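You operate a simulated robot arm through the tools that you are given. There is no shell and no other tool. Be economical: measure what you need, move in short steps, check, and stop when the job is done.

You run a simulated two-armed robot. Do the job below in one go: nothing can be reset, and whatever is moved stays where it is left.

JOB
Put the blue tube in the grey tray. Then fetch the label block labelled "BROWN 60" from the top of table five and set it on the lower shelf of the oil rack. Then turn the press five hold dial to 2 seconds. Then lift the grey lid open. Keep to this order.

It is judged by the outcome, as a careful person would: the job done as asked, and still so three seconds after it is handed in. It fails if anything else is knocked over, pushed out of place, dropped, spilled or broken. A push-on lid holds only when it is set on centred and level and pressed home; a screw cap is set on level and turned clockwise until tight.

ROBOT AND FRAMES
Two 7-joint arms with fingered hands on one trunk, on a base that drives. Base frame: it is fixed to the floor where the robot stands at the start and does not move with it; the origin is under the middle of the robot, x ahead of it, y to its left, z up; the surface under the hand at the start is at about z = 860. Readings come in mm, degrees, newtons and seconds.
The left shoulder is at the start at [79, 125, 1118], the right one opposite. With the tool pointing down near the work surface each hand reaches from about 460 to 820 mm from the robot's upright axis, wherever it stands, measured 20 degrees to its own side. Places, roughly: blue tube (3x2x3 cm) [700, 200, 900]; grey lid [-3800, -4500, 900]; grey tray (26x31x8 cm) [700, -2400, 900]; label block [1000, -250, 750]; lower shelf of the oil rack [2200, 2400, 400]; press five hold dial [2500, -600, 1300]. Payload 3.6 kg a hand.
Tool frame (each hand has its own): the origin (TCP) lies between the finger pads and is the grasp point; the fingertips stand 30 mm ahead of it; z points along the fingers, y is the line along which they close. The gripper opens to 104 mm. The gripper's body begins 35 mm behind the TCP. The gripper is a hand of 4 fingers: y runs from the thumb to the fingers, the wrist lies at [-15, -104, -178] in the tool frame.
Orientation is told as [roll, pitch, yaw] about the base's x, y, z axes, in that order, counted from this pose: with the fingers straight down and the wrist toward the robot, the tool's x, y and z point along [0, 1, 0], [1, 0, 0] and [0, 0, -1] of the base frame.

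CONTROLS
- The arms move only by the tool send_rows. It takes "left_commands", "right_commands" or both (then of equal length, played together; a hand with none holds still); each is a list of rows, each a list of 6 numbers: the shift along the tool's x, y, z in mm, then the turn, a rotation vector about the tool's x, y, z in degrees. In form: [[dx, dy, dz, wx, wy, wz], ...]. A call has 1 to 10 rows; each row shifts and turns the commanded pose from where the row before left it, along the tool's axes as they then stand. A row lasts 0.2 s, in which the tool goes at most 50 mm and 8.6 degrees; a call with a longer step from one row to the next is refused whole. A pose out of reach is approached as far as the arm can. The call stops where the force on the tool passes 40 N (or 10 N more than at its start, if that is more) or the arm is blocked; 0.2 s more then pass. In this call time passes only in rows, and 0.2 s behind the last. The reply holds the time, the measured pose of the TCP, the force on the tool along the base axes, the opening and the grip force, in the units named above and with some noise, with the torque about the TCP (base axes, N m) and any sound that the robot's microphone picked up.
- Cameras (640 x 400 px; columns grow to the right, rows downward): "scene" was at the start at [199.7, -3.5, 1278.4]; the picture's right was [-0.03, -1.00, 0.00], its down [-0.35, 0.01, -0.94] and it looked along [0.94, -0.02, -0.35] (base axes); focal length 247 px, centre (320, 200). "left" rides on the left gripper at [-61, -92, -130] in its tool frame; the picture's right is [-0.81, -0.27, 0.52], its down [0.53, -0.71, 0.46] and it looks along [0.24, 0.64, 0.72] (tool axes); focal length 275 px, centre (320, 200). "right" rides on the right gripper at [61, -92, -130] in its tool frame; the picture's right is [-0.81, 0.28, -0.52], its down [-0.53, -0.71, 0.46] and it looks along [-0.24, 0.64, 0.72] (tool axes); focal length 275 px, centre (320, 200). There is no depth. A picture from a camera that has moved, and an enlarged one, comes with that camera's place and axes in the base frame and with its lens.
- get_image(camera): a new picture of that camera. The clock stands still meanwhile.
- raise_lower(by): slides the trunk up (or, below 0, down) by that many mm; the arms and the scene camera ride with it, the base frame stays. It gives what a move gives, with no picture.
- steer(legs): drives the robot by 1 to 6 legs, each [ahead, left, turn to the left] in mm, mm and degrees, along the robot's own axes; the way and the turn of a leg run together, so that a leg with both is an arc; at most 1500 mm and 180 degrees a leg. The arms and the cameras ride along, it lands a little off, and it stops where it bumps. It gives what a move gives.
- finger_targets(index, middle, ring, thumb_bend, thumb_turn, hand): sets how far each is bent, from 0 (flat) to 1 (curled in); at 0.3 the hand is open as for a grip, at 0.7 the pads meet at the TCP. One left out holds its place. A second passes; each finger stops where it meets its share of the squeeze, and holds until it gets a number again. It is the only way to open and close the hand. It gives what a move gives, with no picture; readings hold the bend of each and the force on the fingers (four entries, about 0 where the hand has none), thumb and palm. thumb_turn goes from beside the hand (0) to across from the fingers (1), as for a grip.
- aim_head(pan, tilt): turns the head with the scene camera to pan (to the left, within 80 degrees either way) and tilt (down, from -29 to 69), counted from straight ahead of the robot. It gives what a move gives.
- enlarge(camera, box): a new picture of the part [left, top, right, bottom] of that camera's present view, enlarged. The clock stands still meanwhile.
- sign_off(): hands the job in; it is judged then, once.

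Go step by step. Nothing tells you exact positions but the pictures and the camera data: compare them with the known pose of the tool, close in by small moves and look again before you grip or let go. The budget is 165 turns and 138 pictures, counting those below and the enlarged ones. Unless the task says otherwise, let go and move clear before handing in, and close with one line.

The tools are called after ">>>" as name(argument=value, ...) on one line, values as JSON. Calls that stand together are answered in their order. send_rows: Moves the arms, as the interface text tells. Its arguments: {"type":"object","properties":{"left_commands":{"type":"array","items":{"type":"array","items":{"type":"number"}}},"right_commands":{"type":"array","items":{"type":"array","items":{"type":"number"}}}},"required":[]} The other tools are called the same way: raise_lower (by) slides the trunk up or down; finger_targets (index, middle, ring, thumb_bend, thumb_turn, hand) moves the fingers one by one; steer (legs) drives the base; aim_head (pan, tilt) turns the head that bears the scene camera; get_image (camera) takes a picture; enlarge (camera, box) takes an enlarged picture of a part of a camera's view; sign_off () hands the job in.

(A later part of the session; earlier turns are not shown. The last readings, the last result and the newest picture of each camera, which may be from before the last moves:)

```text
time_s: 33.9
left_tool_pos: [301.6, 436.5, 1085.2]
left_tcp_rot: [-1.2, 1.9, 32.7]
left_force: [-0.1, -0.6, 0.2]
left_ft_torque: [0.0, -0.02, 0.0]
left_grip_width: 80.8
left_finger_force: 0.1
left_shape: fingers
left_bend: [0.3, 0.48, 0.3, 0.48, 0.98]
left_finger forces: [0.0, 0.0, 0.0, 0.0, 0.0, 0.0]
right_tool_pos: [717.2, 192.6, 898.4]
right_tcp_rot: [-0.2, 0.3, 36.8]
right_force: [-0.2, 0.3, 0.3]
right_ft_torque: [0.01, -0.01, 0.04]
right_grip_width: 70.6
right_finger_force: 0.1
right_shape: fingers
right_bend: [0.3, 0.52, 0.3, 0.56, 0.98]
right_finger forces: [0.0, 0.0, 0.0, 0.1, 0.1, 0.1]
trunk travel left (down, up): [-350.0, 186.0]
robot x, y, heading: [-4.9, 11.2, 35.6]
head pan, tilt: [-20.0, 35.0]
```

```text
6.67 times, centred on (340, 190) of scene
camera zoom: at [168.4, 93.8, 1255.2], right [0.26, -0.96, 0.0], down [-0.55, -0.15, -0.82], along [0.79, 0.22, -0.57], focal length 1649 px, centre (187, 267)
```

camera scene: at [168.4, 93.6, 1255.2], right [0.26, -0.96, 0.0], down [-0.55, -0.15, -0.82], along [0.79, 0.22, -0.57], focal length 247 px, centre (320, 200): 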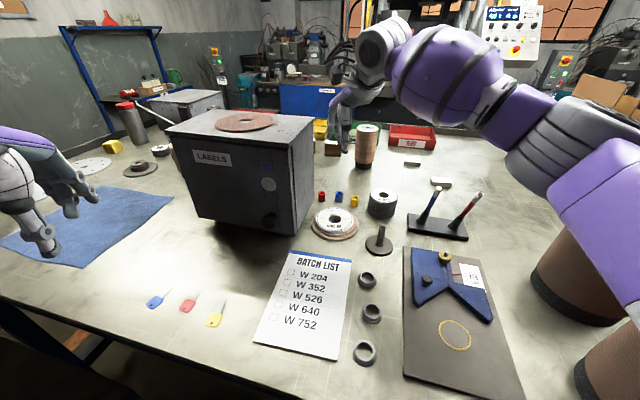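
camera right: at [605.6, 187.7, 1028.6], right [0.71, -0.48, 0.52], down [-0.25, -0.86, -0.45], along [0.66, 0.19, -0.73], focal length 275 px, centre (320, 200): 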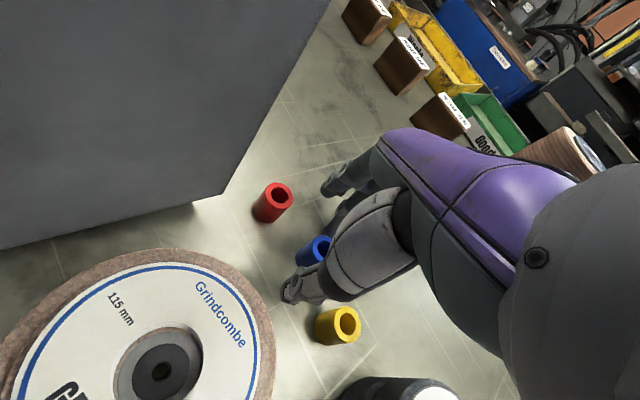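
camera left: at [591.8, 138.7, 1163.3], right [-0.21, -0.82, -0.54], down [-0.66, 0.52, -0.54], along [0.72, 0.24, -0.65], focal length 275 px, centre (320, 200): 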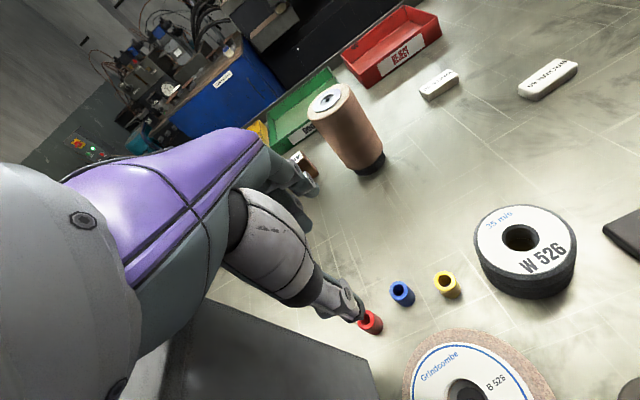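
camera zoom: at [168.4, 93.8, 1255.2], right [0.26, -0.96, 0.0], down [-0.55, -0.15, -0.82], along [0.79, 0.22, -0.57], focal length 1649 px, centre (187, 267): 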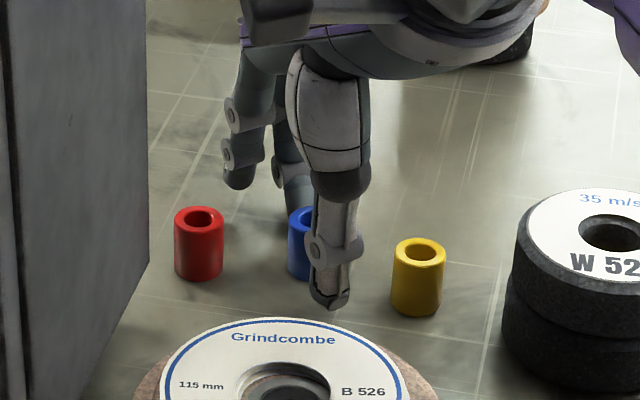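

Aligned. I go down 4 mm and close middle finger and thumb.

>>> send_rows(right_commands=[[0, 0, 4, 0, 0, 0]])

>>> finger_targets(hand="right", middle=0.72, thumb_bend=0.72)

>>> get_image(camera="right")

>>> enlarge(camera="scene", box=[300, 160, 380, 220])

```text
time_s: 34.3
left_tool_pos: [302.8, 437.3, 1084.9]
left_tcp_rot: [-1.1, 1.9, 32.8]
left_force: [-0.5, 1.3, -0.6]
left_ft_torque: [-0.01, 0.0, 0.02]
left_grip_width: 80.6
left_finger_force: 0.0
left_shape: fingers
left_bend: [0.3, 0.48, 0.3, 0.48, 0.98]
left_finger forces: [0.1, 0.0, 0.1, 0.0, 0.0, 0.0]
right_tool_pos: [715.0, 192.6, 895.0]
right_tcp_rot: [-0.2, 0.1, 36.9]
right_force: [0.8, -0.4, 2.4]
right_ft_torque: [0.04, -0.06, -0.03]
right_grip_width: 70.4
right_finger_force: 0.7
right_shape: fingers
right_bend: [0.3, 0.52, 0.3, 0.56, 0.98]
right_finger forces: [0.0, 2.0, 0.0, 0.1, 0.0, 0.0]
trunk travel left (down, up): [-350.0, 186.0]
robot x, y, heading: [-2.8, 6.2, 35.2]
head pan, tilt: [-20.0, 35.0]
```

```text
time_s: 35.3
left_tool_pos: [301.4, 436.5, 1085.1]
left_tcp_rot: [-1.1, 1.9, 32.6]
left_force: [0.2, 0.4, 0.9]
left_ft_torque: [0.01, 0.02, -0.02]
left_grip_width: 80.6
left_finger_force: 0.1
left_shape: fingers
left_bend: [0.3, 0.48, 0.3, 0.48, 0.98]
left_finger forces: [0.0, 0.0, 0.1, 0.1, 0.1, 0.1]
right_tool_pos: [715.9, 192.6, 894.8]
right_tcp_rot: [-0.2, 0.3, 37.0]
right_force: [0.5, -0.6, 0.3]
right_ft_torque: [0.04, 0.0, 0.0]
right_grip_width: 54.5
right_finger_force: 6.5
right_shape: fingers
right_bend: [0.3, 0.66, 0.3, 0.69, 0.95]
right_finger forces: [0.0, 6.1, 0.1, 0.0, 6.2, 0.0]
trunk travel left (down, up): [-350.0, 186.0]
robot x, y, heading: [-1.9, 10.1, 35.3]
head pan, tilt: [-20.0, 35.0]
```

```text
107 pictures are left
camera right: at [605.0, 188.0, 1024.6], right [0.71, -0.48, 0.52], down [-0.25, -0.86, -0.45], along [0.66, 0.19, -0.73], focal length 275 px, centre (320, 200)
```

right: 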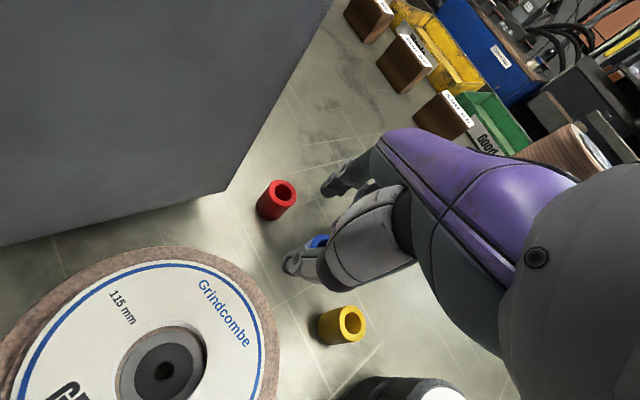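

```text
6.67 times, centred on (340, 190) of scene
camera zoom: at [168.3, 93.7, 1255.2], right [0.26, -0.96, 0.0], down [-0.55, -0.15, -0.82], along [0.79, 0.22, -0.57], focal length 1649 px, centre (187, 267)
```

zoom: 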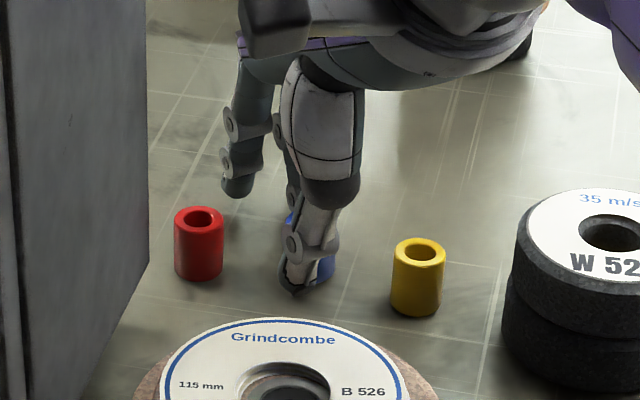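

The tube is held at ~6 N. Lift slowly and check.

>>> send_rows(right_commands=[[0, 0, -15, 0, 0, 0], [0, 0, -20, 0, 0, 0], [0, 0, -25, 0, 0, 0]])

>>> enlarge(camera="right", box=[220, 140, 420, 265])

>>> enlarge(camera="scene", box=[300, 130, 400, 205])

```text
time_s: 36.1
left_tool_pos: [301.4, 437.6, 1085.0]
left_tcp_rot: [-1.1, 1.9, 32.7]
left_force: [0.6, -0.3, 0.0]
left_ft_torque: [0.01, 0.0, 0.02]
left_grip_width: 80.7
left_finger_force: 0.1
left_shape: fingers
left_bend: [0.3, 0.48, 0.3, 0.48, 0.98]
left_finger forces: [0.1, 0.1, 0.0, 0.0, 0.0, 0.0]
right_tool_pos: [714.5, 193.2, 954.4]
right_tcp_rot: [-0.2, 0.3, 37.0]
right_force: [-0.5, -0.4, -0.1]
right_ft_torque: [-0.01, 0.0, 0.01]
right_grip_width: 54.7
right_finger_force: 6.2
right_shape: fingers
right_bend: [0.3, 0.66, 0.3, 0.69, 0.95]
right_finger forces: [0.0, 6.1, 0.0, 0.0, 6.1, 0.0]
trunk travel left (down, up): [-350.0, 186.0]
robot x, y, heading: [-5.7, 10.8, 35.3]
head pan, tilt: [-20.0, 35.0]
```

```text
3.20 times, centred on (320, 202) of right
camera zoom: at [604.0, 188.0, 1084.5], right [0.71, -0.48, 0.52], down [-0.25, -0.86, -0.45], along [0.66, 0.19, -0.73], focal length 881 px, centre (320, 192)
```

zoom: 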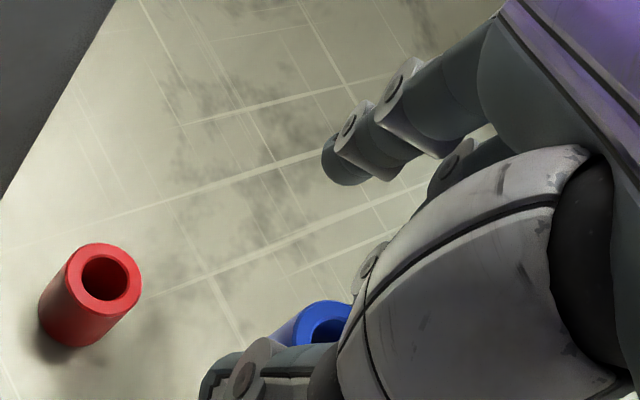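

```text
5.33 times, centred on (350, 168) of scene
camera zoom: at [168.1, 93.8, 1255.3], right [0.26, -0.96, 0.0], down [-0.55, -0.15, -0.82], along [0.79, 0.22, -0.57], focal length 1319 px, centre (160, 373)
```

zoom: 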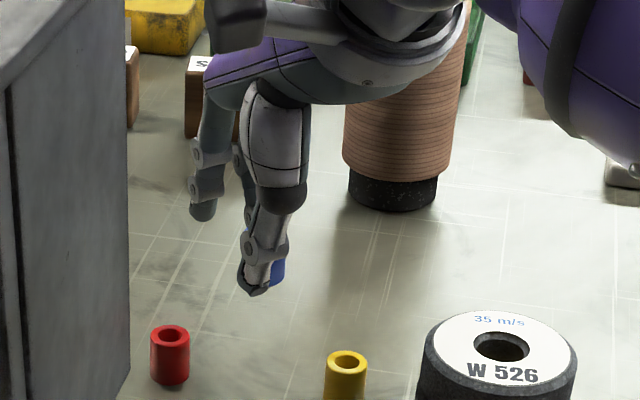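

Tube held. I lift clear, retract the arm, back away from the table and drive right toward table six.

>>> send_rows(right_commands=[[0, 0, -45, 0, 0, 0], [0, 0, -48, 0, 0, 0], [0, 0, -48, 0, 0, 0], [0, 0, -48, 0, 0, 0], [14, -36, 0, 0, 0, 0], [14, -36, 0, 0, 0, 0], [14, -36, 0, 0, 0, 0], [14, -36, 0, 0, 0, 0], [14, -36, 0, 0, 0, 0], [14, -36, 0, 0, 0, 0]])

>>> steer(legs=[[-287, 201, 0], [0, 0, -35], [0, -950, 0], [0, -950, 0]])

>>> aim_head(pan=-35, tilt=25)

>>> get_image(camera="scene")

```text
time_s: 38.3
left_tool_pos: [301.9, 437.3, 1085.0]
left_tcp_rot: [-1.0, 1.9, 32.6]
left_force: [-0.4, 0.5, -0.2]
left_ft_torque: [0.01, -0.02, -0.01]
left_grip_width: 80.5
left_finger_force: 0.0
left_shape: fingers
left_bend: [0.3, 0.48, 0.3, 0.48, 0.98]
left_finger forces: [0.1, 0.1, 0.0, 0.0, 0.0, 0.0]
right_tool_pos: [490.8, 132.3, 1143.8]
right_tcp_rot: [-0.2, 0.3, 36.8]
right_force: [0.3, 0.1, -0.1]
right_ft_torque: [-0.03, -0.01, -0.02]
right_grip_width: 55.1
right_finger_force: 6.4
right_shape: fingers
right_bend: [0.3, 0.66, 0.3, 0.69, 0.95]
right_finger forces: [0.0, 6.1, 0.0, 0.0, 6.3, 0.1]
trunk travel left (down, up): [-350.0, 186.0]
robot x, y, heading: [-2.3, 9.2, 35.2]
head pan, tilt: [-20.0, 35.0]
```

```text
time_s: 59.0
left_tool_pos: [170.1, -1719.2, 1084.8]
left_tcp_rot: [-1.1, 1.9, -1.1]
left_force: [-1.0, -0.3, -0.1]
left_ft_torque: [0.01, 0.02, -0.01]
left_grip_width: 80.4
left_finger_force: 0.1
left_shape: fingers
left_bend: [0.3, 0.48, 0.3, 0.48, 0.98]
left_finger forces: [0.0, 0.1, 0.0, 0.0, 0.0, 0.0]
right_tool_pos: [158.8, -2077.6, 1143.5]
right_tcp_rot: [-0.2, 0.3, 3.2]
right_force: [-0.3, -0.8, -0.4]
right_ft_torque: [0.01, 0.03, -0.01]
right_grip_width: 54.9
right_finger_force: 5.7
right_shape: fingers
right_bend: [0.3, 0.66, 0.3, 0.69, 0.95]
right_finger forces: [0.0, 6.2, 0.0, 0.0, 6.2, 0.0]
trunk travel left (down, up): [-350.0, 186.0]
robot x, y, heading: [-322.7, -1905.3, 1.6]
head pan, tilt: [-20.0, 35.0]
```

```text
time_s: 59.8
left_tool_pos: [169.0, -1718.1, 1085.4]
left_tcp_rot: [-1.1, 1.8, -1.1]
left_force: [-0.4, 0.4, 0.0]
left_ft_torque: [-0.01, -0.02, -0.02]
left_grip_width: 80.6
left_finger_force: 0.0
left_shape: fingers
left_bend: [0.3, 0.48, 0.3, 0.48, 0.98]
left_finger forces: [0.0, 0.1, 0.1, 0.0, 0.0, 0.1]
right_tool_pos: [157.8, -2077.9, 1143.5]
right_tcp_rot: [-0.2, 0.3, 3.0]
right_force: [-0.5, -0.3, 0.6]
right_ft_torque: [-0.03, 0.05, 0.0]
right_grip_width: 54.9
right_finger_force: 6.1
right_shape: fingers
right_bend: [0.3, 0.66, 0.3, 0.69, 0.95]
right_finger forces: [0.0, 6.1, 0.1, 0.0, 6.1, 0.2]
trunk travel left (down, up): [-350.0, 186.0]
robot x, y, heading: [-320.5, -1903.0, 1.4]
head pan, tilt: [-35.0, 25.0]
```

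```text
103 pictures are left
camera scene: at [-139.3, -1953.9, 1271.0], right [-0.55, -0.83, 0.0], down [-0.35, 0.23, -0.91], along [0.76, -0.5, -0.42], focal length 247 px, centre (320, 200)
```

scene: 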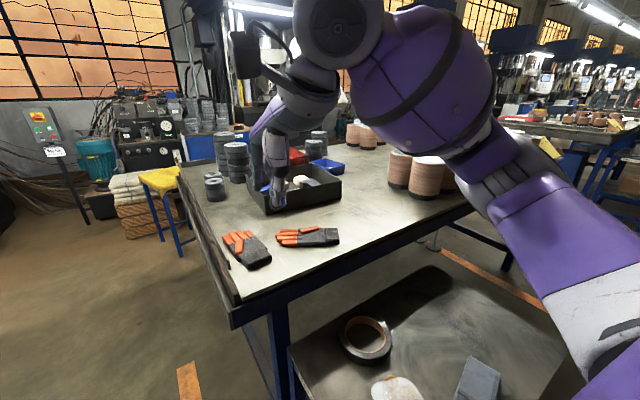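

The grey tray is around [740, -2390] on table six, and the gap between the tables is open. I'll enter the gap and face the table's end from the north.

>>> steer(legs=[[0, 350, 0], [0, 0, -91], [0, 1170, 0]])

>>> aim_head(pan=-5, tilt=30)

>>> get_image(camera="scene")

```text
time_s: 77.2
left_tool_pos: [1022.7, -1997.7, 1085.7]
left_tcp_rot: [-1.1, 1.9, -89.5]
left_force: [1.1, -0.3, 0.6]
left_ft_torque: [0.02, 0.0, 0.01]
left_grip_width: 80.6
left_finger_force: 0.0
left_shape: fingers
left_bend: [0.3, 0.48, 0.3, 0.48, 0.98]
left_finger forces: [0.0, 0.0, 0.1, 0.0, 0.1, 0.0]
right_tool_pos: [664.6, -1997.4, 1143.6]
right_tcp_rot: [-0.2, 0.2, -85.3]
right_force: [-0.1, 0.5, -0.4]
right_ft_torque: [-0.02, 0.02, -0.01]
right_grip_width: 54.7
right_finger_force: 5.6
right_shape: fingers
right_bend: [0.3, 0.66, 0.3, 0.69, 0.95]
right_finger forces: [0.1, 5.8, 0.0, 0.0, 5.8, 0.0]
trunk travel left (down, up): [-350.0, 186.0]
robot x, y, heading: [824.9, -1512.4, -86.6]
head pan, tilt: [-35.0, 25.0]
```

```text
time_s: 78.2
left_tool_pos: [1022.0, -1997.3, 1085.6]
left_tcp_rot: [-1.1, 1.9, -89.5]
left_force: [0.0, 0.3, 0.5]
left_ft_torque: [-0.01, 0.0, 0.0]
left_grip_width: 80.6
left_finger_force: 0.1
left_shape: fingers
left_bend: [0.3, 0.48, 0.3, 0.48, 0.98]
left_finger forces: [0.1, 0.0, 0.0, 0.0, 0.0, 0.0]
right_tool_pos: [663.7, -1997.4, 1143.4]
right_tcp_rot: [-0.2, 0.3, -85.3]
right_force: [-0.1, 0.4, 0.5]
right_ft_torque: [-0.01, -0.01, 0.0]
right_grip_width: 54.6
right_finger_force: 6.2
right_shape: fingers
right_bend: [0.3, 0.66, 0.3, 0.69, 0.95]
right_finger forces: [0.0, 5.8, 0.0, 0.0, 5.7, 0.0]
trunk travel left (down, up): [-350.0, 186.0]
robot x, y, heading: [819.7, -1510.6, -87.2]
head pan, tilt: [-5.0, 30.0]
```

```text
102 pictures are left
camera scene: at [825.0, -1710.8, 1263.1], right [-1.0, 0.03, 0.0], down [0.02, 0.5, -0.87], along [-0.03, -0.87, -0.5], focal length 247 px, centre (320, 200)
```

scene: 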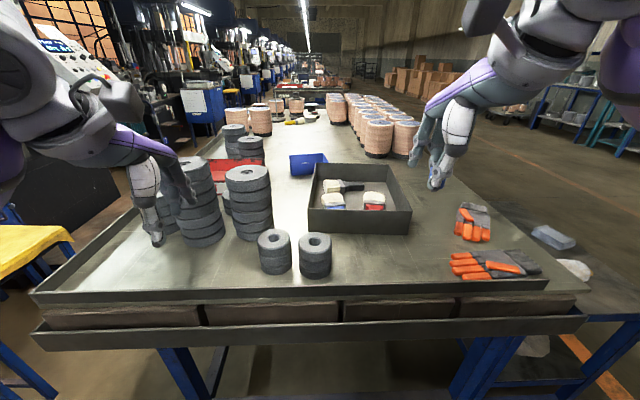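

The tray contains some brushes and pots; I'll look closely for a free spot.

>>> enlarge(camera="scene", box=[290, 140, 430, 245])

>>> get_image(camera="right")

```text
3.81 times, centred on (360, 192) of scene
camera zoom: at [825.0, -1710.8, 1263.1], right [-1.0, 0.03, 0.0], down [0.02, 0.5, -0.87], along [-0.03, -0.87, -0.5], focal length 942 px, centre (168, 229)
```

zoom: 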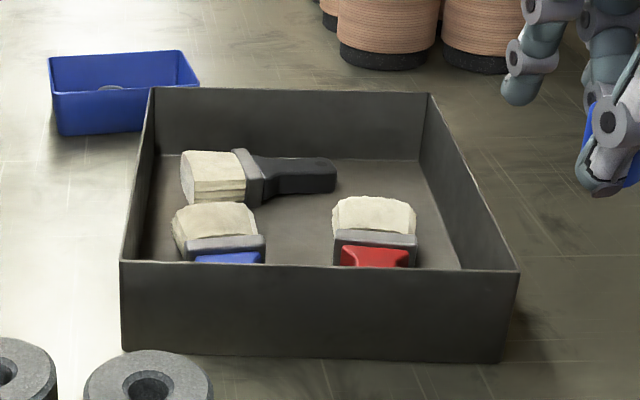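

```text
100 pictures are left
camera right: at [716.8, -1901.6, 1273.5], right [-0.78, -0.34, 0.52], down [-0.59, 0.67, -0.45], along [-0.19, -0.66, -0.73], focal length 275 px, centre (320, 200)
```

right: 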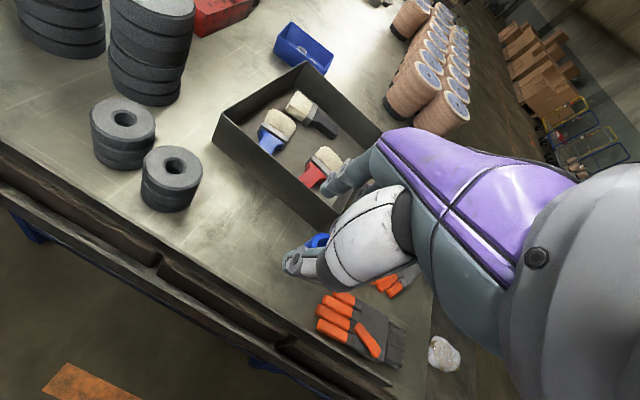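

Free space is in the tray's far right area. I raise the left hand above the wheel stacks, drive ahead, and look down with the hand camera.

>>> send_rows(left_commands=[[0, -10, -40, 0, 0, 0], [0, -10, -40, 0, 0, 0], [0, -10, -40, 0, 0, 0]])

>>> steer(legs=[[250, 0, 0]])

>>> get_image(camera="right")

>>> aim_head(pan=-10, tilt=45)

>>> get_image(camera="scene")

```text
time_s: 79.0
left_tool_pos: [1026.0, -1972.4, 1206.7]
left_tcp_rot: [-1.1, 1.9, -89.5]
left_force: [0.3, 0.1, 0.7]
left_ft_torque: [0.02, 0.0, -0.03]
left_grip_width: 80.4
left_finger_force: 0.0
left_shape: fingers
left_bend: [0.3, 0.48, 0.3, 0.48, 0.98]
left_finger forces: [0.0, 0.1, 0.0, 0.0, 0.0, 0.0]
right_tool_pos: [663.2, -1997.2, 1143.7]
right_tcp_rot: [-0.2, 0.3, -85.4]
right_force: [-0.2, 0.3, -0.6]
right_ft_torque: [-0.01, 0.0, -0.02]
right_grip_width: 54.9
right_finger_force: 5.6
right_shape: fingers
right_bend: [0.3, 0.66, 0.3, 0.69, 0.95]
right_finger forces: [0.0, 5.8, 0.0, 0.1, 5.7, 0.0]
trunk travel left (down, up): [-350.0, 186.0]
robot x, y, heading: [829.5, -1510.4, -86.8]
head pan, tilt: [-5.0, 30.0]
```

```text
time_s: 80.8
left_tool_pos: [1042.1, -2222.3, 1206.3]
left_tcp_rot: [-1.1, 2.0, -89.0]
left_force: [-0.1, -0.2, 0.1]
left_ft_torque: [0.0, 0.01, 0.01]
left_grip_width: 80.6
left_finger_force: 0.1
left_shape: fingers
left_bend: [0.3, 0.48, 0.3, 0.48, 0.98]
left_finger forces: [0.1, 0.0, 0.0, 0.0, 0.0, 0.0]
right_tool_pos: [680.6, -2250.1, 1142.7]
right_tcp_rot: [-0.3, 0.4, -84.9]
right_force: [-0.9, -1.2, -0.8]
right_ft_torque: [0.0, 0.01, -0.02]
right_grip_width: 54.8
right_finger_force: 5.3
right_shape: fingers
right_bend: [0.3, 0.66, 0.3, 0.69, 0.95]
right_finger forces: [0.0, 5.8, 0.0, 0.0, 5.8, 0.1]
trunk travel left (down, up): [-350.0, 186.0]
robot x, y, heading: [838.2, -1762.7, -86.1]
head pan, tilt: [-5.0, 30.0]
```

```text
99 pictures are left
camera right: at [733.4, -2153.1, 1273.4], right [-0.78, -0.35, 0.52], down [-0.6, 0.67, -0.45], along [-0.19, -0.66, -0.73], focal length 275 px, centre (320, 200)
```

right: 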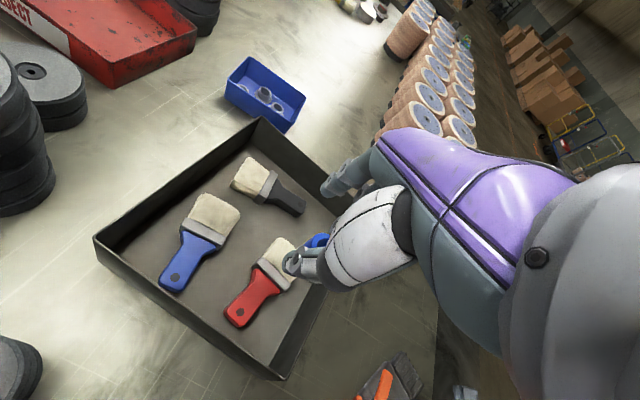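

```text
time_s: 81.5
left_tool_pos: [1042.1, -2221.1, 1205.8]
left_tcp_rot: [-1.1, 1.9, -89.1]
left_force: [-0.5, -0.1, 0.5]
left_ft_torque: [0.0, -0.01, 0.03]
left_grip_width: 80.7
left_finger_force: 0.1
left_shape: fingers
left_bend: [0.3, 0.48, 0.3, 0.48, 0.98]
left_finger forces: [0.1, 0.0, 0.0, 0.0, 0.0, 0.0]
right_tool_pos: [680.6, -2249.0, 1142.6]
right_tcp_rot: [-0.1, 0.3, -84.8]
right_force: [-0.3, -1.4, 0.0]
right_ft_torque: [0.0, 0.01, -0.02]
right_grip_width: 55.2
right_finger_force: 5.5
right_shape: fingers
right_bend: [0.3, 0.66, 0.3, 0.69, 0.95]
right_finger forces: [0.0, 5.7, 0.0, 0.0, 5.8, 0.0]
trunk travel left (down, up): [-350.0, 186.0]
robot x, y, heading: [836.7, -1765.6, -86.6]
head pan, tilt: [-10.0, 45.0]
```

```text
98 pictures are left
camera scene: at [833.7, -1951.4, 1240.5], right [-0.99, 0.11, 0.0], down [0.08, 0.7, -0.71], along [-0.08, -0.7, -0.71], focal length 247 px, centre (320, 200)
```

scene: 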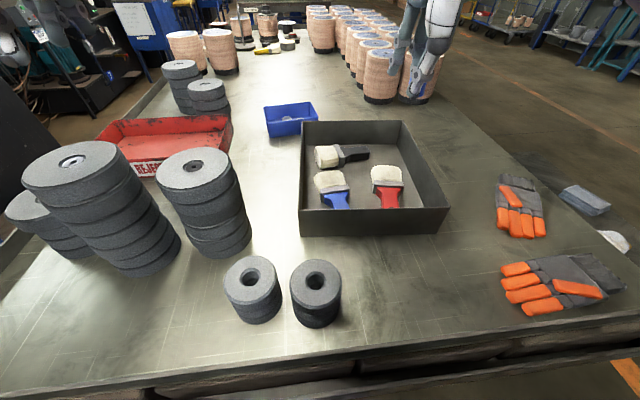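

Target spot in the tray's free far-right part: about [612, -2410]. I move above it and partway down.

>>> send_rows(right_commands=[[-17, 31, 0, 0, 0, 0], [-17, 31, 0, 0, 0, 0], [-17, 31, 0, 0, 0, 0], [-16, 31, 0, 0, 0, 0], [-16, 30, 0, 0, 0, 0], [0, 0, 40, 0, 0, 0], [0, 0, 40, 0, 0, 0], [0, 0, 40, 0, 0, 0], [0, 0, 30, 0, 0, 0]])

>>> get_image(camera="right")

>>> enlarge(camera="scene", box=[280, 80, 480, 240])

```text
time_s: 83.5
left_tool_pos: [1041.0, -2222.0, 1206.3]
left_tcp_rot: [-1.0, 1.9, -89.1]
left_force: [0.1, 0.0, 0.5]
left_ft_torque: [-0.03, 0.0, -0.01]
left_grip_width: 80.7
left_finger_force: 0.1
left_shape: fingers
left_bend: [0.3, 0.48, 0.3, 0.48, 0.98]
left_finger forces: [0.0, 0.0, 0.0, 0.0, 0.0, 0.1]
right_tool_pos: [610.2, -2408.9, 993.3]
right_tcp_rot: [-0.1, 0.2, -84.9]
right_force: [0.4, 0.5, -0.9]
right_ft_torque: [0.0, 0.02, 0.02]
right_grip_width: 54.7
right_finger_force: 5.6
right_shape: fingers
right_bend: [0.3, 0.66, 0.3, 0.69, 0.95]
right_finger forces: [0.0, 5.8, 0.1, 0.1, 5.9, 0.0]
trunk travel left (down, up): [-350.0, 186.0]
robot x, y, heading: [838.0, -1760.8, -86.7]
head pan, tilt: [-10.0, 45.0]
```

```text
97 pictures are left
camera right: at [662.8, -2312.8, 1123.7], right [-0.78, -0.35, 0.52], down [-0.6, 0.67, -0.45], along [-0.19, -0.66, -0.73], focal length 275 px, centre (320, 200)
```

right: 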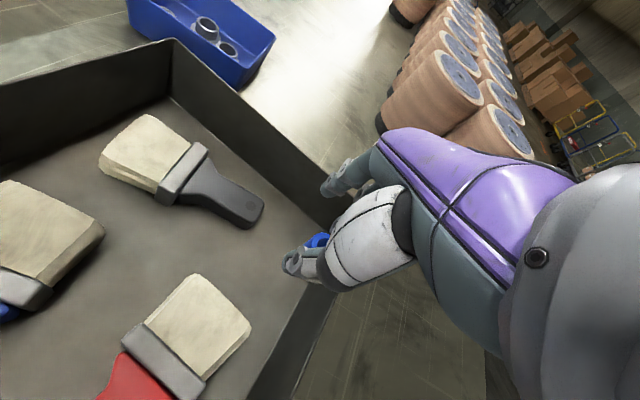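

```text
2.50 times, centred on (380, 160) of scene
camera zoom: at [833.6, -1951.6, 1240.4], right [-0.99, 0.11, 0.0], down [0.08, 0.7, -0.71], along [-0.08, -0.7, -0.71], focal length 618 px, centre (170, 300)
```

zoom: 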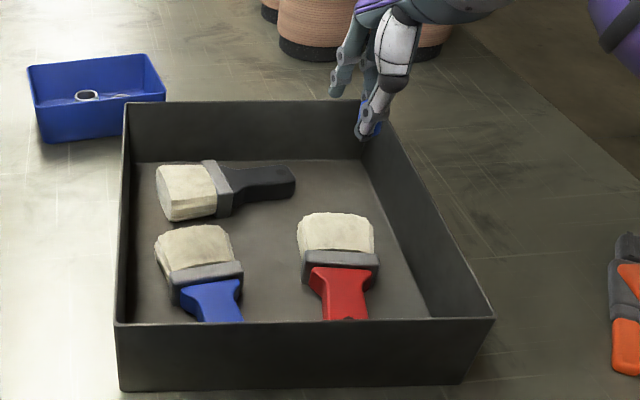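

Good; I shift 15 mm farther from the red brush and go down, watching force.

>>> send_rows(right_commands=[[-3, 15, 0, 0, 0, 0], [0, 0, 30, 0, 0, 0], [0, 0, 30, 0, 0, 0], [0, 0, 20, 0, 0, 0]])

>>> get_image(camera="right")

>>> enlarge(camera="scene", box=[350, 90, 450, 165])

```text
time_s: 84.5
left_tool_pos: [1042.3, -2221.6, 1206.7]
left_tcp_rot: [-1.0, 1.9, -89.1]
left_force: [0.0, 0.4, 0.2]
left_ft_torque: [0.04, -0.05, 0.01]
left_grip_width: 80.8
left_finger_force: 0.2
left_shape: fingers
left_bend: [0.3, 0.48, 0.3, 0.48, 0.98]
left_finger forces: [0.0, 0.0, 0.0, 0.1, 0.1, 0.0]
right_tool_pos: [609.0, -2423.1, 911.2]
right_tcp_rot: [-0.3, 0.3, -84.9]
right_force: [1.0, -0.2, 0.4]
right_ft_torque: [-0.04, -0.02, 0.03]
right_grip_width: 54.8
right_finger_force: 5.7
right_shape: fingers
right_bend: [0.3, 0.67, 0.3, 0.69, 0.95]
right_finger forces: [0.0, 5.7, 0.0, 0.0, 5.8, 0.1]
trunk travel left (down, up): [-350.0, 186.0]
robot x, y, heading: [834.3, -1762.3, -86.9]
head pan, tilt: [-10.0, 45.0]
```

```text
95 pictures are left
camera right: at [660.8, -2326.9, 1042.4], right [-0.78, -0.35, 0.52], down [-0.6, 0.67, -0.45], along [-0.19, -0.66, -0.73], focal length 275 px, centre (320, 200)
```

right: 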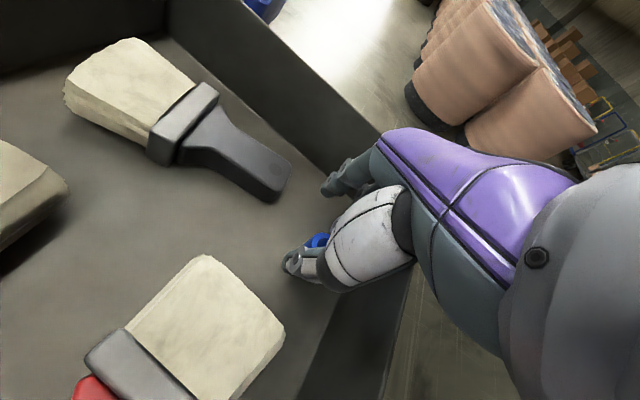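

```text
5.33 times, centred on (400, 128) of scene
camera zoom: at [833.6, -1951.5, 1240.4], right [-0.99, 0.11, 0.0], down [0.08, 0.7, -0.71], along [-0.08, -0.7, -0.71], focal length 1319 px, centre (-107, 587)
```

zoom: 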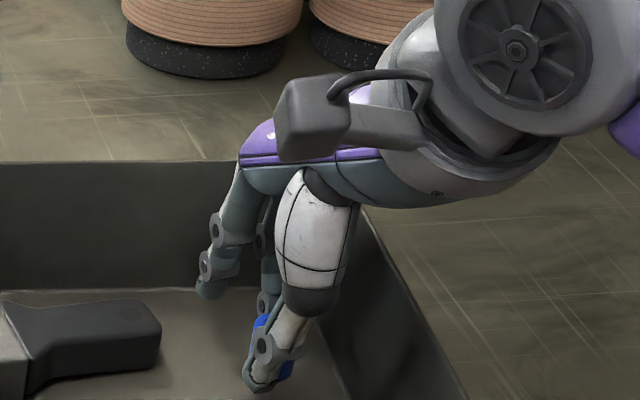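

Clear on all sides. Lower the last bit in small steps.

>>> send_rows(right_commands=[[0, 0, 4, 0, 0, 0], [0, 0, 4, 0, 0, 0]])

>>> send_rows(right_commands=[[0, 0, 2, 0, 0, 0]])

```text
time_s: 85.2
left_tool_pos: [1041.8, -2221.7, 1207.4]
left_tcp_rot: [-1.1, 1.9, -89.1]
left_force: [-0.2, -0.6, 0.0]
left_ft_torque: [0.04, 0.02, 0.0]
left_grip_width: 80.9
left_finger_force: 0.1
left_shape: fingers
left_bend: [0.3, 0.48, 0.3, 0.48, 0.98]
left_finger forces: [0.0, 0.0, 0.0, 0.0, 0.0, 0.1]
right_tool_pos: [608.0, -2423.4, 904.1]
right_tcp_rot: [-0.2, 0.2, -85.0]
right_force: [0.5, -0.8, -0.2]
right_ft_torque: [0.0, 0.0, -0.01]
right_grip_width: 54.8
right_finger_force: 5.1
right_shape: fingers
right_bend: [0.3, 0.67, 0.3, 0.69, 0.95]
right_finger forces: [0.0, 5.8, 0.0, 0.0, 5.8, 0.1]
trunk travel left (down, up): [-350.0, 186.0]
robot x, y, heading: [834.3, -1763.1, -86.6]
head pan, tilt: [-10.0, 45.0]
```

```text
time_s: 85.5
left_tool_pos: [1041.4, -2221.0, 1206.7]
left_tcp_rot: [-1.1, 1.9, -89.1]
left_force: [-1.1, 0.3, 0.7]
left_ft_torque: [0.01, 0.02, 0.01]
left_grip_width: 80.5
left_finger_force: 0.0
left_shape: fingers
left_bend: [0.3, 0.48, 0.3, 0.48, 0.98]
left_finger forces: [0.1, 0.1, 0.0, 0.0, 0.0, 0.2]
right_tool_pos: [609.8, -2423.8, 902.3]
right_tcp_rot: [-0.1, 0.3, -84.9]
right_force: [-0.6, 0.0, -0.1]
right_ft_torque: [-0.02, -0.01, 0.0]
right_grip_width: 54.8
right_finger_force: 5.5
right_shape: fingers
right_bend: [0.3, 0.67, 0.3, 0.69, 0.95]
right_finger forces: [0.0, 5.9, 0.0, 0.0, 5.8, 0.0]
trunk travel left (down, up): [-350.0, 186.0]
robot x, y, heading: [839.7, -1763.9, -86.5]
head pan, tilt: [-10.0, 45.0]
```

>>> send_rows(right_commands=[[0, 0, 2, 0, 0, 0], [0, 0, 2, 0, 0, 0]])

```text
time_s: 86.2
left_tool_pos: [1042.3, -2221.1, 1205.3]
left_tcp_rot: [-1.1, 1.9, -89.1]
left_force: [0.0, 0.5, 0.1]
left_ft_torque: [0.0, 0.01, 0.0]
left_grip_width: 80.5
left_finger_force: 0.2
left_shape: fingers
left_bend: [0.3, 0.48, 0.3, 0.48, 0.98]
left_finger forces: [0.0, 0.0, 0.0, 0.0, 0.1, 0.0]
right_tool_pos: [609.7, -2424.5, 899.2]
right_tcp_rot: [-0.1, 0.3, -85.0]
right_force: [0.2, -0.5, -0.5]
right_ft_torque: [0.02, 0.01, -0.02]
right_grip_width: 54.8
right_finger_force: 5.8
right_shape: fingers
right_bend: [0.3, 0.67, 0.3, 0.69, 0.95]
right_finger forces: [0.0, 5.9, 0.0, 0.1, 5.8, 0.1]
trunk travel left (down, up): [-350.0, 186.0]
robot x, y, heading: [836.7, -1765.2, -86.7]
head pan, tilt: [-10.0, 45.0]
```

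No contact yet at 899; I lower 2 mm more at a time, then release.

>>> send_rows(right_commands=[[0, 0, 1.5, 0, 0, 0], [0, 0, 1.5, 0, 0, 0]])

>>> enlarge(camera="right", box=[200, 150, 400, 275])

```text
time_s: 86.8
left_tool_pos: [1042.4, -2222.3, 1206.9]
left_tcp_rot: [-1.1, 1.9, -89.0]
left_force: [0.6, 0.0, -0.2]
left_ft_torque: [0.0, -0.01, 0.02]
left_grip_width: 80.6
left_finger_force: 0.0
left_shape: fingers
left_bend: [0.3, 0.48, 0.3, 0.48, 0.98]
left_finger forces: [0.1, 0.0, 0.0, 0.0, 0.0, 0.0]
right_tool_pos: [608.4, -2424.2, 896.5]
right_tcp_rot: [-0.1, 0.2, -84.9]
right_force: [0.0, 0.5, 1.7]
right_ft_torque: [0.02, -0.02, -0.02]
right_grip_width: 54.9
right_finger_force: 5.9
right_shape: fingers
right_bend: [0.3, 0.67, 0.3, 0.69, 0.95]
right_finger forces: [0.1, 6.0, 0.0, 0.0, 6.0, 0.1]
trunk travel left (down, up): [-350.0, 186.0]
robot x, y, heading: [837.6, -1760.1, -86.4]
head pan, tilt: [-10.0, 45.0]
```

```text
3.20 times, centred on (300, 212) of right
camera zoom: at [662.1, -2327.2, 1026.4], right [-0.78, -0.35, 0.52], down [-0.59, 0.67, -0.45], along [-0.19, -0.66, -0.73], focal length 881 px, centre (384, 160)
```

zoom: 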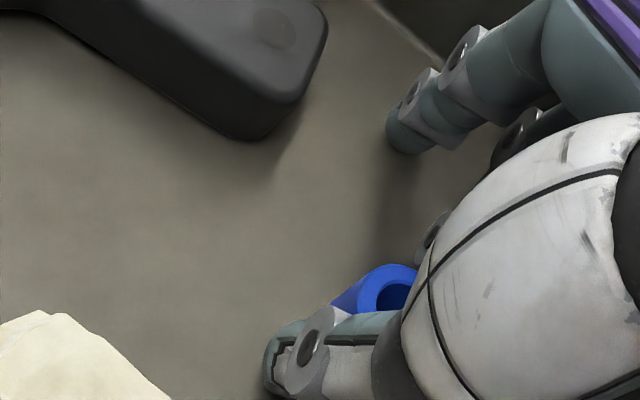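

Light contact felt; I open the thumb and middle finger a little and rise.

>>> finger_targets(hand="right", thumb_bend=0.59, middle=0.57)

>>> send_rows(right_commands=[[0, 0, -10, 0, 0, 0], [0, 0, -20, 0, 0, 0], [0, 0, -40, 0, 0, 0], [0, 0, -45, 0, 0, 0], [0, 0, -45, 0, 0, 0], [0, 0, -45, 0, 0, 0], [8, -40, -20, 0, 0, 0], [8, -40, -20, 0, 0, 0], [8, -40, 0, 0, 0, 0], [8, -40, 0, 0, 0, 0]])

>>> get_image(camera="right")

```text
time_s: 87.8
left_tool_pos: [1042.5, -2220.9, 1206.6]
left_tcp_rot: [-1.1, 1.9, -89.1]
left_force: [-0.4, -0.7, -0.1]
left_ft_torque: [0.05, -0.01, -0.02]
left_grip_width: 80.6
left_finger_force: 0.0
left_shape: fingers
left_bend: [0.3, 0.48, 0.3, 0.48, 0.98]
left_finger forces: [0.0, 0.0, 0.0, 0.0, 0.0, 0.0]
right_tool_pos: [610.4, -2424.3, 896.3]
right_tcp_rot: [-0.2, 0.0, -84.9]
right_force: [-0.4, 0.4, 11.5]
right_ft_torque: [-0.05, 0.0, 0.02]
right_grip_width: 65.2
right_finger_force: 5.6
right_shape: fingers
right_bend: [0.3, 0.58, 0.3, 0.6, 0.97]
right_finger forces: [0.0, 6.7, 0.0, 0.0, 3.9, 0.0]
trunk travel left (down, up): [-350.0, 186.0]
robot x, y, heading: [834.1, -1759.1, -86.7]
head pan, tilt: [-10.0, 45.0]
```

```text
time_s: 90.0
left_tool_pos: [1042.8, -2221.4, 1208.0]
left_tcp_rot: [-1.1, 1.9, -89.1]
left_force: [-1.3, -0.6, -0.1]
left_ft_torque: [-0.01, 0.01, 0.02]
left_grip_width: 80.7
left_finger_force: 0.0
left_shape: fingers
left_bend: [0.3, 0.48, 0.3, 0.48, 0.98]
left_finger forces: [0.0, 0.1, 0.0, 0.0, 0.2, 0.0]
right_tool_pos: [628.6, -2263.7, 1142.6]
right_tcp_rot: [-0.2, 0.3, -85.1]
right_force: [0.3, 0.5, 0.0]
right_ft_torque: [-0.03, -0.02, 0.01]
right_grip_width: 66.3
right_finger_force: 0.1
right_shape: fingers
right_bend: [0.3, 0.56, 0.3, 0.59, 0.97]
right_finger forces: [0.1, 0.0, 0.0, 0.1, 0.0, 0.0]
trunk travel left (down, up): [-350.0, 186.0]
robot x, y, heading: [838.3, -1762.0, -86.8]
head pan, tilt: [-10.0, 45.0]
```

```text
92 pictures are left
camera right: at [682.3, -2167.5, 1272.6], right [-0.78, -0.35, 0.52], down [-0.59, 0.67, -0.45], along [-0.19, -0.66, -0.73], focal length 275 px, centre (320, 200)
```

right: 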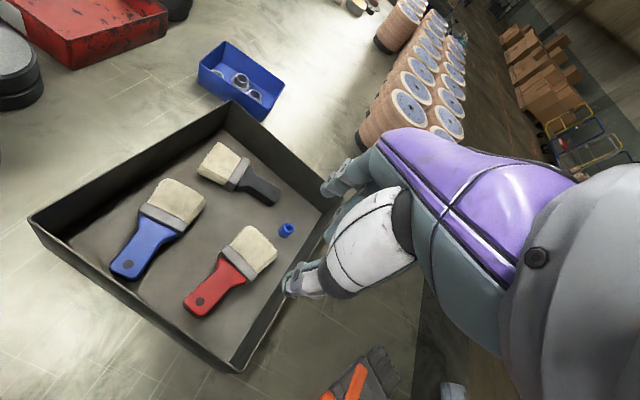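

The blue tube stands in the tray. Now back to table five: I back out of the gap and drive to in front of table five at about y = 150.

>>> steer(legs=[[-260, 0, 0], [0, -1180, 0], [0, 0, 87], [0, 1000, 0], [0, 660, 0]])

>>> aim_head(pan=0, tilt=30)

>>> get_image(camera="scene")

```text
time_s: 120.2
left_tool_pos: [147.3, 241.4, 1207.1]
left_tcp_rot: [-1.0, 1.9, -4.1]
left_force: [0.0, 0.1, 0.7]
left_ft_torque: [0.01, 0.02, 0.01]
left_grip_width: 80.7
left_finger_force: 0.1
left_shape: fingers
left_bend: [0.3, 0.48, 0.3, 0.48, 0.98]
left_finger forces: [0.0, 0.1, 0.0, 0.0, 0.0, 0.0]
right_tool_pos: [155.3, -172.7, 1142.5]
right_tcp_rot: [-0.3, 0.3, -0.2]
right_force: [0.6, -0.6, -0.1]
right_ft_torque: [0.01, 0.01, -0.02]
right_grip_width: 66.1
right_finger_force: 0.2
right_shape: fingers
right_bend: [0.3, 0.56, 0.3, 0.59, 0.97]
right_finger forces: [0.1, 0.0, 0.1, 0.0, 0.1, 0.0]
trunk travel left (down, up): [-350.0, 186.0]
robot x, y, heading: [-326.3, 81.0, -1.5]
head pan, tilt: [-10.0, 45.0]
```

```text
time_s: 120.9
left_tool_pos: [148.1, 241.8, 1206.6]
left_tcp_rot: [-1.1, 1.8, -4.2]
left_force: [0.0, -0.3, 0.0]
left_ft_torque: [0.02, -0.02, 0.01]
left_grip_width: 80.6
left_finger_force: 0.0
left_shape: fingers
left_bend: [0.3, 0.48, 0.3, 0.48, 0.98]
left_finger forces: [0.0, 0.0, 0.1, 0.1, 0.1, 0.1]
right_tool_pos: [153.7, -172.7, 1141.8]
right_tcp_rot: [-0.2, 0.3, -0.1]
right_force: [0.1, -0.1, 0.8]
right_ft_torque: [0.01, 0.02, 0.01]
right_grip_width: 65.9
right_finger_force: 0.0
right_shape: fingers
right_bend: [0.3, 0.56, 0.3, 0.59, 0.97]
right_finger forces: [0.0, 0.0, 0.0, 0.0, 0.1, 0.0]
trunk travel left (down, up): [-350.0, 186.0]
robot x, y, heading: [-326.7, 76.9, -1.8]
head pan, tilt: [0.0, 30.0]
```

```text
91 pictures are left
camera scene: at [-130.8, 71.5, 1263.0], right [-0.03, -1.0, 0.0], down [-0.5, 0.01, -0.87], along [0.87, -0.03, -0.5], focal length 247 px, centre (320, 200)
```

scene: 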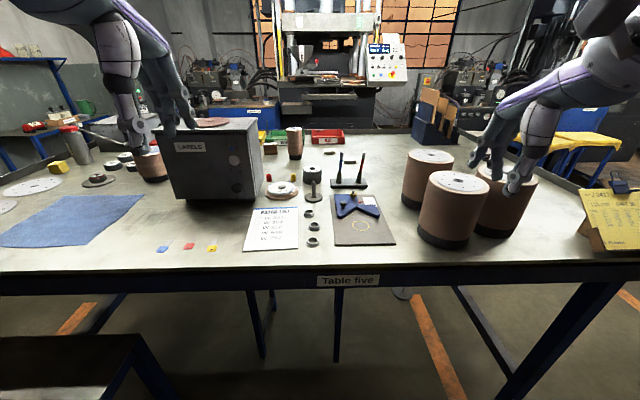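

Box and other things look in place. I pull the left hand back and up, then drive in close to the table for reach.

>>> send_rows(left_commands=[[0, -40, -20, 0, 0, 0], [0, -40, -20, 0, 0, 0]])

>>> steer(legs=[[0, 75, 2], [325, 0, 0], [90, 0, 0]])

>>> get_image(camera="right")

>>> aim_head(pan=-10, tilt=30)

>>> get_image(camera="scene")

```text
time_s: 121.5
left_tool_pos: [67.7, 248.1, 1249.3]
left_tcp_rot: [-1.2, 1.9, -4.2]
left_force: [0.6, 0.1, -0.4]
left_ft_torque: [0.01, -0.01, -0.02]
left_grip_width: 80.7
left_finger_force: 0.0
left_shape: fingers
left_bend: [0.3, 0.48, 0.3, 0.48, 0.98]
left_finger forces: [0.0, 0.1, 0.1, 0.0, 0.1, 0.1]
right_tool_pos: [154.1, -172.0, 1142.1]
right_tcp_rot: [-0.1, 0.3, -0.2]
right_force: [-0.3, -0.7, 0.1]
right_ft_torque: [-0.01, 0.05, 0.01]
right_grip_width: 66.3
right_finger_force: 0.0
right_shape: fingers
right_bend: [0.3, 0.56, 0.3, 0.59, 0.97]
right_finger forces: [0.0, 0.0, 0.1, 0.0, 0.0, 0.0]
trunk travel left (down, up): [-350.0, 186.0]
robot x, y, heading: [-328.1, 78.9, -1.6]
head pan, tilt: [0.0, 30.0]
```

```text
time_s: 125.3
left_tool_pos: [477.7, 338.7, 1250.2]
left_tcp_rot: [-1.1, 1.9, -2.1]
left_force: [1.0, 0.5, 0.2]
left_ft_torque: [-0.04, -0.01, -0.02]
left_grip_width: 80.5
left_finger_force: 0.0
left_shape: fingers
left_bend: [0.3, 0.48, 0.3, 0.48, 0.98]
left_finger forces: [0.1, 0.0, 0.1, 0.0, 0.0, 0.0]
right_tool_pos: [576.9, -78.8, 1142.5]
right_tcp_rot: [-0.3, 0.4, 2.0]
right_force: [1.0, 0.7, -0.1]
right_ft_torque: [-0.02, 0.01, 0.0]
right_grip_width: 66.2
right_finger_force: 0.1
right_shape: fingers
right_bend: [0.3, 0.56, 0.3, 0.59, 0.97]
right_finger forces: [0.0, 0.0, 0.0, 0.0, 0.0, 0.1]
trunk travel left (down, up): [-350.0, 186.0]
robot x, y, heading: [87.9, 157.4, 0.6]
head pan, tilt: [0.0, 30.0]
```

```text
90 pictures are left
camera right: at [483.8, -19.3, 1272.4], right [0.31, -0.8, 0.52], down [-0.7, -0.56, -0.45], along [0.65, -0.22, -0.73], focal length 275 px, centre (320, 200)
```

right: 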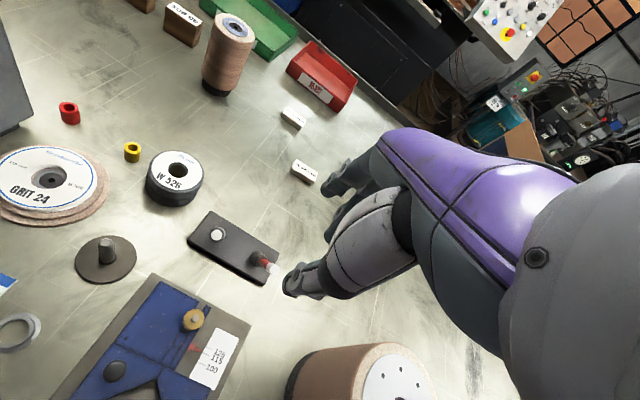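

```text
time_s: 126.0
left_tool_pos: [476.2, 338.7, 1249.7]
left_tcp_rot: [-1.1, 1.9, -2.2]
left_force: [0.0, 0.4, -0.7]
left_ft_torque: [-0.01, -0.01, 0.01]
left_grip_width: 80.6
left_finger_force: 0.1
left_shape: fingers
left_bend: [0.3, 0.48, 0.3, 0.48, 0.98]
left_finger forces: [0.0, 0.0, 0.1, 0.0, 0.0, 0.0]
right_tool_pos: [576.9, -78.5, 1142.5]
right_tcp_rot: [-0.2, 0.2, 2.0]
right_force: [0.1, -0.1, 0.2]
right_ft_torque: [-0.04, 0.03, 0.02]
right_grip_width: 65.8
right_finger_force: 0.0
right_shape: fingers
right_bend: [0.3, 0.56, 0.3, 0.59, 0.97]
right_finger forces: [0.1, 0.1, 0.0, 0.0, 0.1, 0.1]
trunk travel left (down, up): [-350.0, 186.0]
robot x, y, heading: [86.7, 158.1, 0.4]
head pan, tilt: [-10.0, 30.0]
```

```text
89 pictures are left
camera scene: at [282.2, 140.9, 1263.1], right [-0.17, -0.99, 0.0], down [-0.49, 0.08, -0.87], along [0.85, -0.14, -0.5], focal length 247 px, centre (320, 200)
```

scene: 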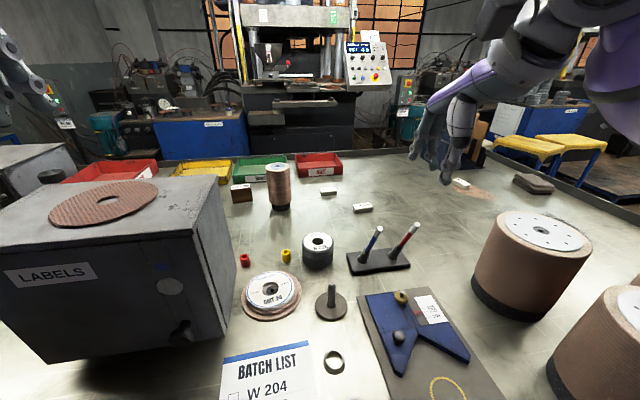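

I zoom in on both candidate blocks to confirm label and orientation.

>>> enlarge(camera="right", box=[260, 90, 340, 140])

>>> enlarge(camera="right", box=[265, 145, 345, 195])

>>> enlarge(camera="scene", box=[310, 175, 420, 280])

```text
8.00 times, centred on (300, 115) of right
camera zoom: at [483.1, -19.3, 1272.6], right [0.31, -0.8, 0.52], down [-0.7, -0.56, -0.45], along [0.65, -0.22, -0.73], focal length 2202 px, centre (480, 880)
```

zoom: 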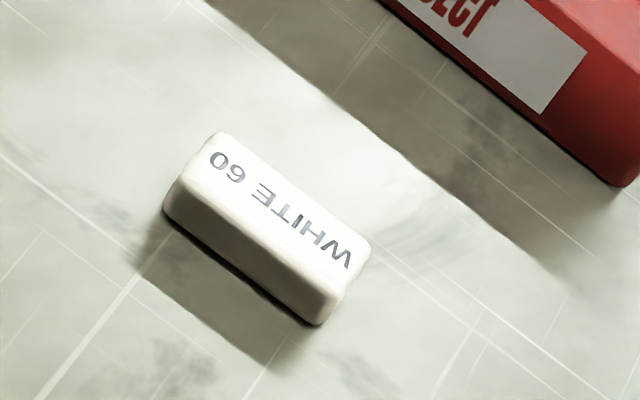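

```text
8.00 times, centred on (305, 170) of right
camera zoom: at [483.1, -19.3, 1272.6], right [0.31, -0.8, 0.52], down [-0.7, -0.56, -0.45], along [0.65, -0.22, -0.73], focal length 2202 px, centre (440, 440)
```

zoom: 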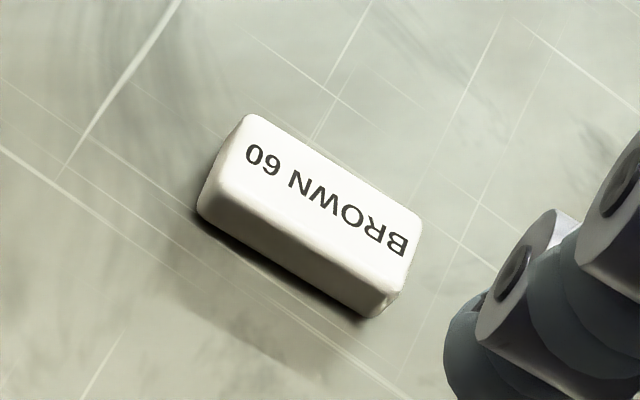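

```text
3.81 times, centred on (365, 228) of scene
camera zoom: at [282.2, 140.9, 1263.1], right [-0.17, -0.99, 0.0], down [-0.49, 0.08, -0.87], along [0.85, -0.14, -0.5], focal length 942 px, centre (149, 95)
```

zoom: 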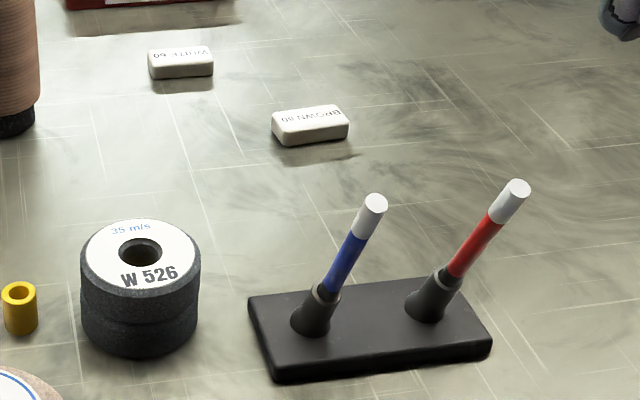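

BROWN 60 is centred near [878, -85], long axis along y. It's just at the limit of reach, so I check the clearance to the table edge before inching ahead.

>>> aim_head(pan=0, tilt=69)

>>> get_image(camera="scene")

```text
time_s: 127.1
left_tool_pos: [476.4, 337.8, 1249.8]
left_tcp_rot: [-1.1, 1.9, -2.1]
left_force: [1.0, -0.8, 0.1]
left_ft_torque: [-0.03, -0.02, -0.02]
left_grip_width: 80.5
left_finger_force: 0.1
left_shape: fingers
left_bend: [0.3, 0.48, 0.3, 0.48, 0.98]
left_finger forces: [0.1, 0.1, 0.1, 0.0, 0.0, 0.1]
right_tool_pos: [577.2, -79.1, 1141.2]
right_tcp_rot: [-0.2, 0.3, 2.1]
right_force: [-0.4, -0.2, 0.6]
right_ft_torque: [-0.01, 0.0, 0.03]
right_grip_width: 66.1
right_finger_force: 0.0
right_shape: fingers
right_bend: [0.3, 0.56, 0.3, 0.59, 0.97]
right_finger forces: [0.1, 0.0, 0.0, 0.0, 0.0, 0.0]
trunk travel left (down, up): [-350.0, 186.0]
robot x, y, heading: [86.1, 153.6, 0.2]
head pan, tilt: [0.0, 68.8]
```

```text
85 pictures are left
camera scene: at [249.1, 156.3, 1211.6], right [0.01, -1.0, 0.0], down [-0.93, -0.01, -0.36], along [0.36, 0.0, -0.93], focal length 247 px, centre (320, 200)
```

scene: 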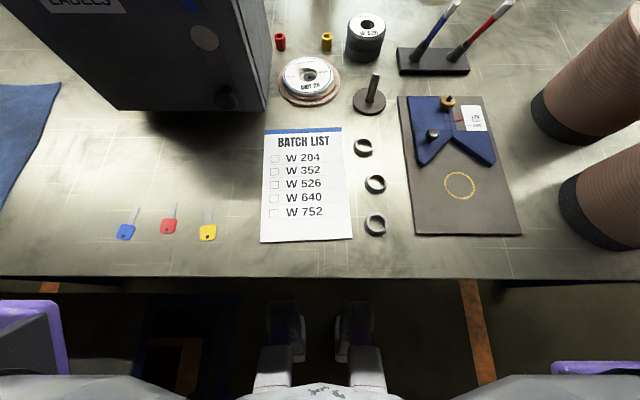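

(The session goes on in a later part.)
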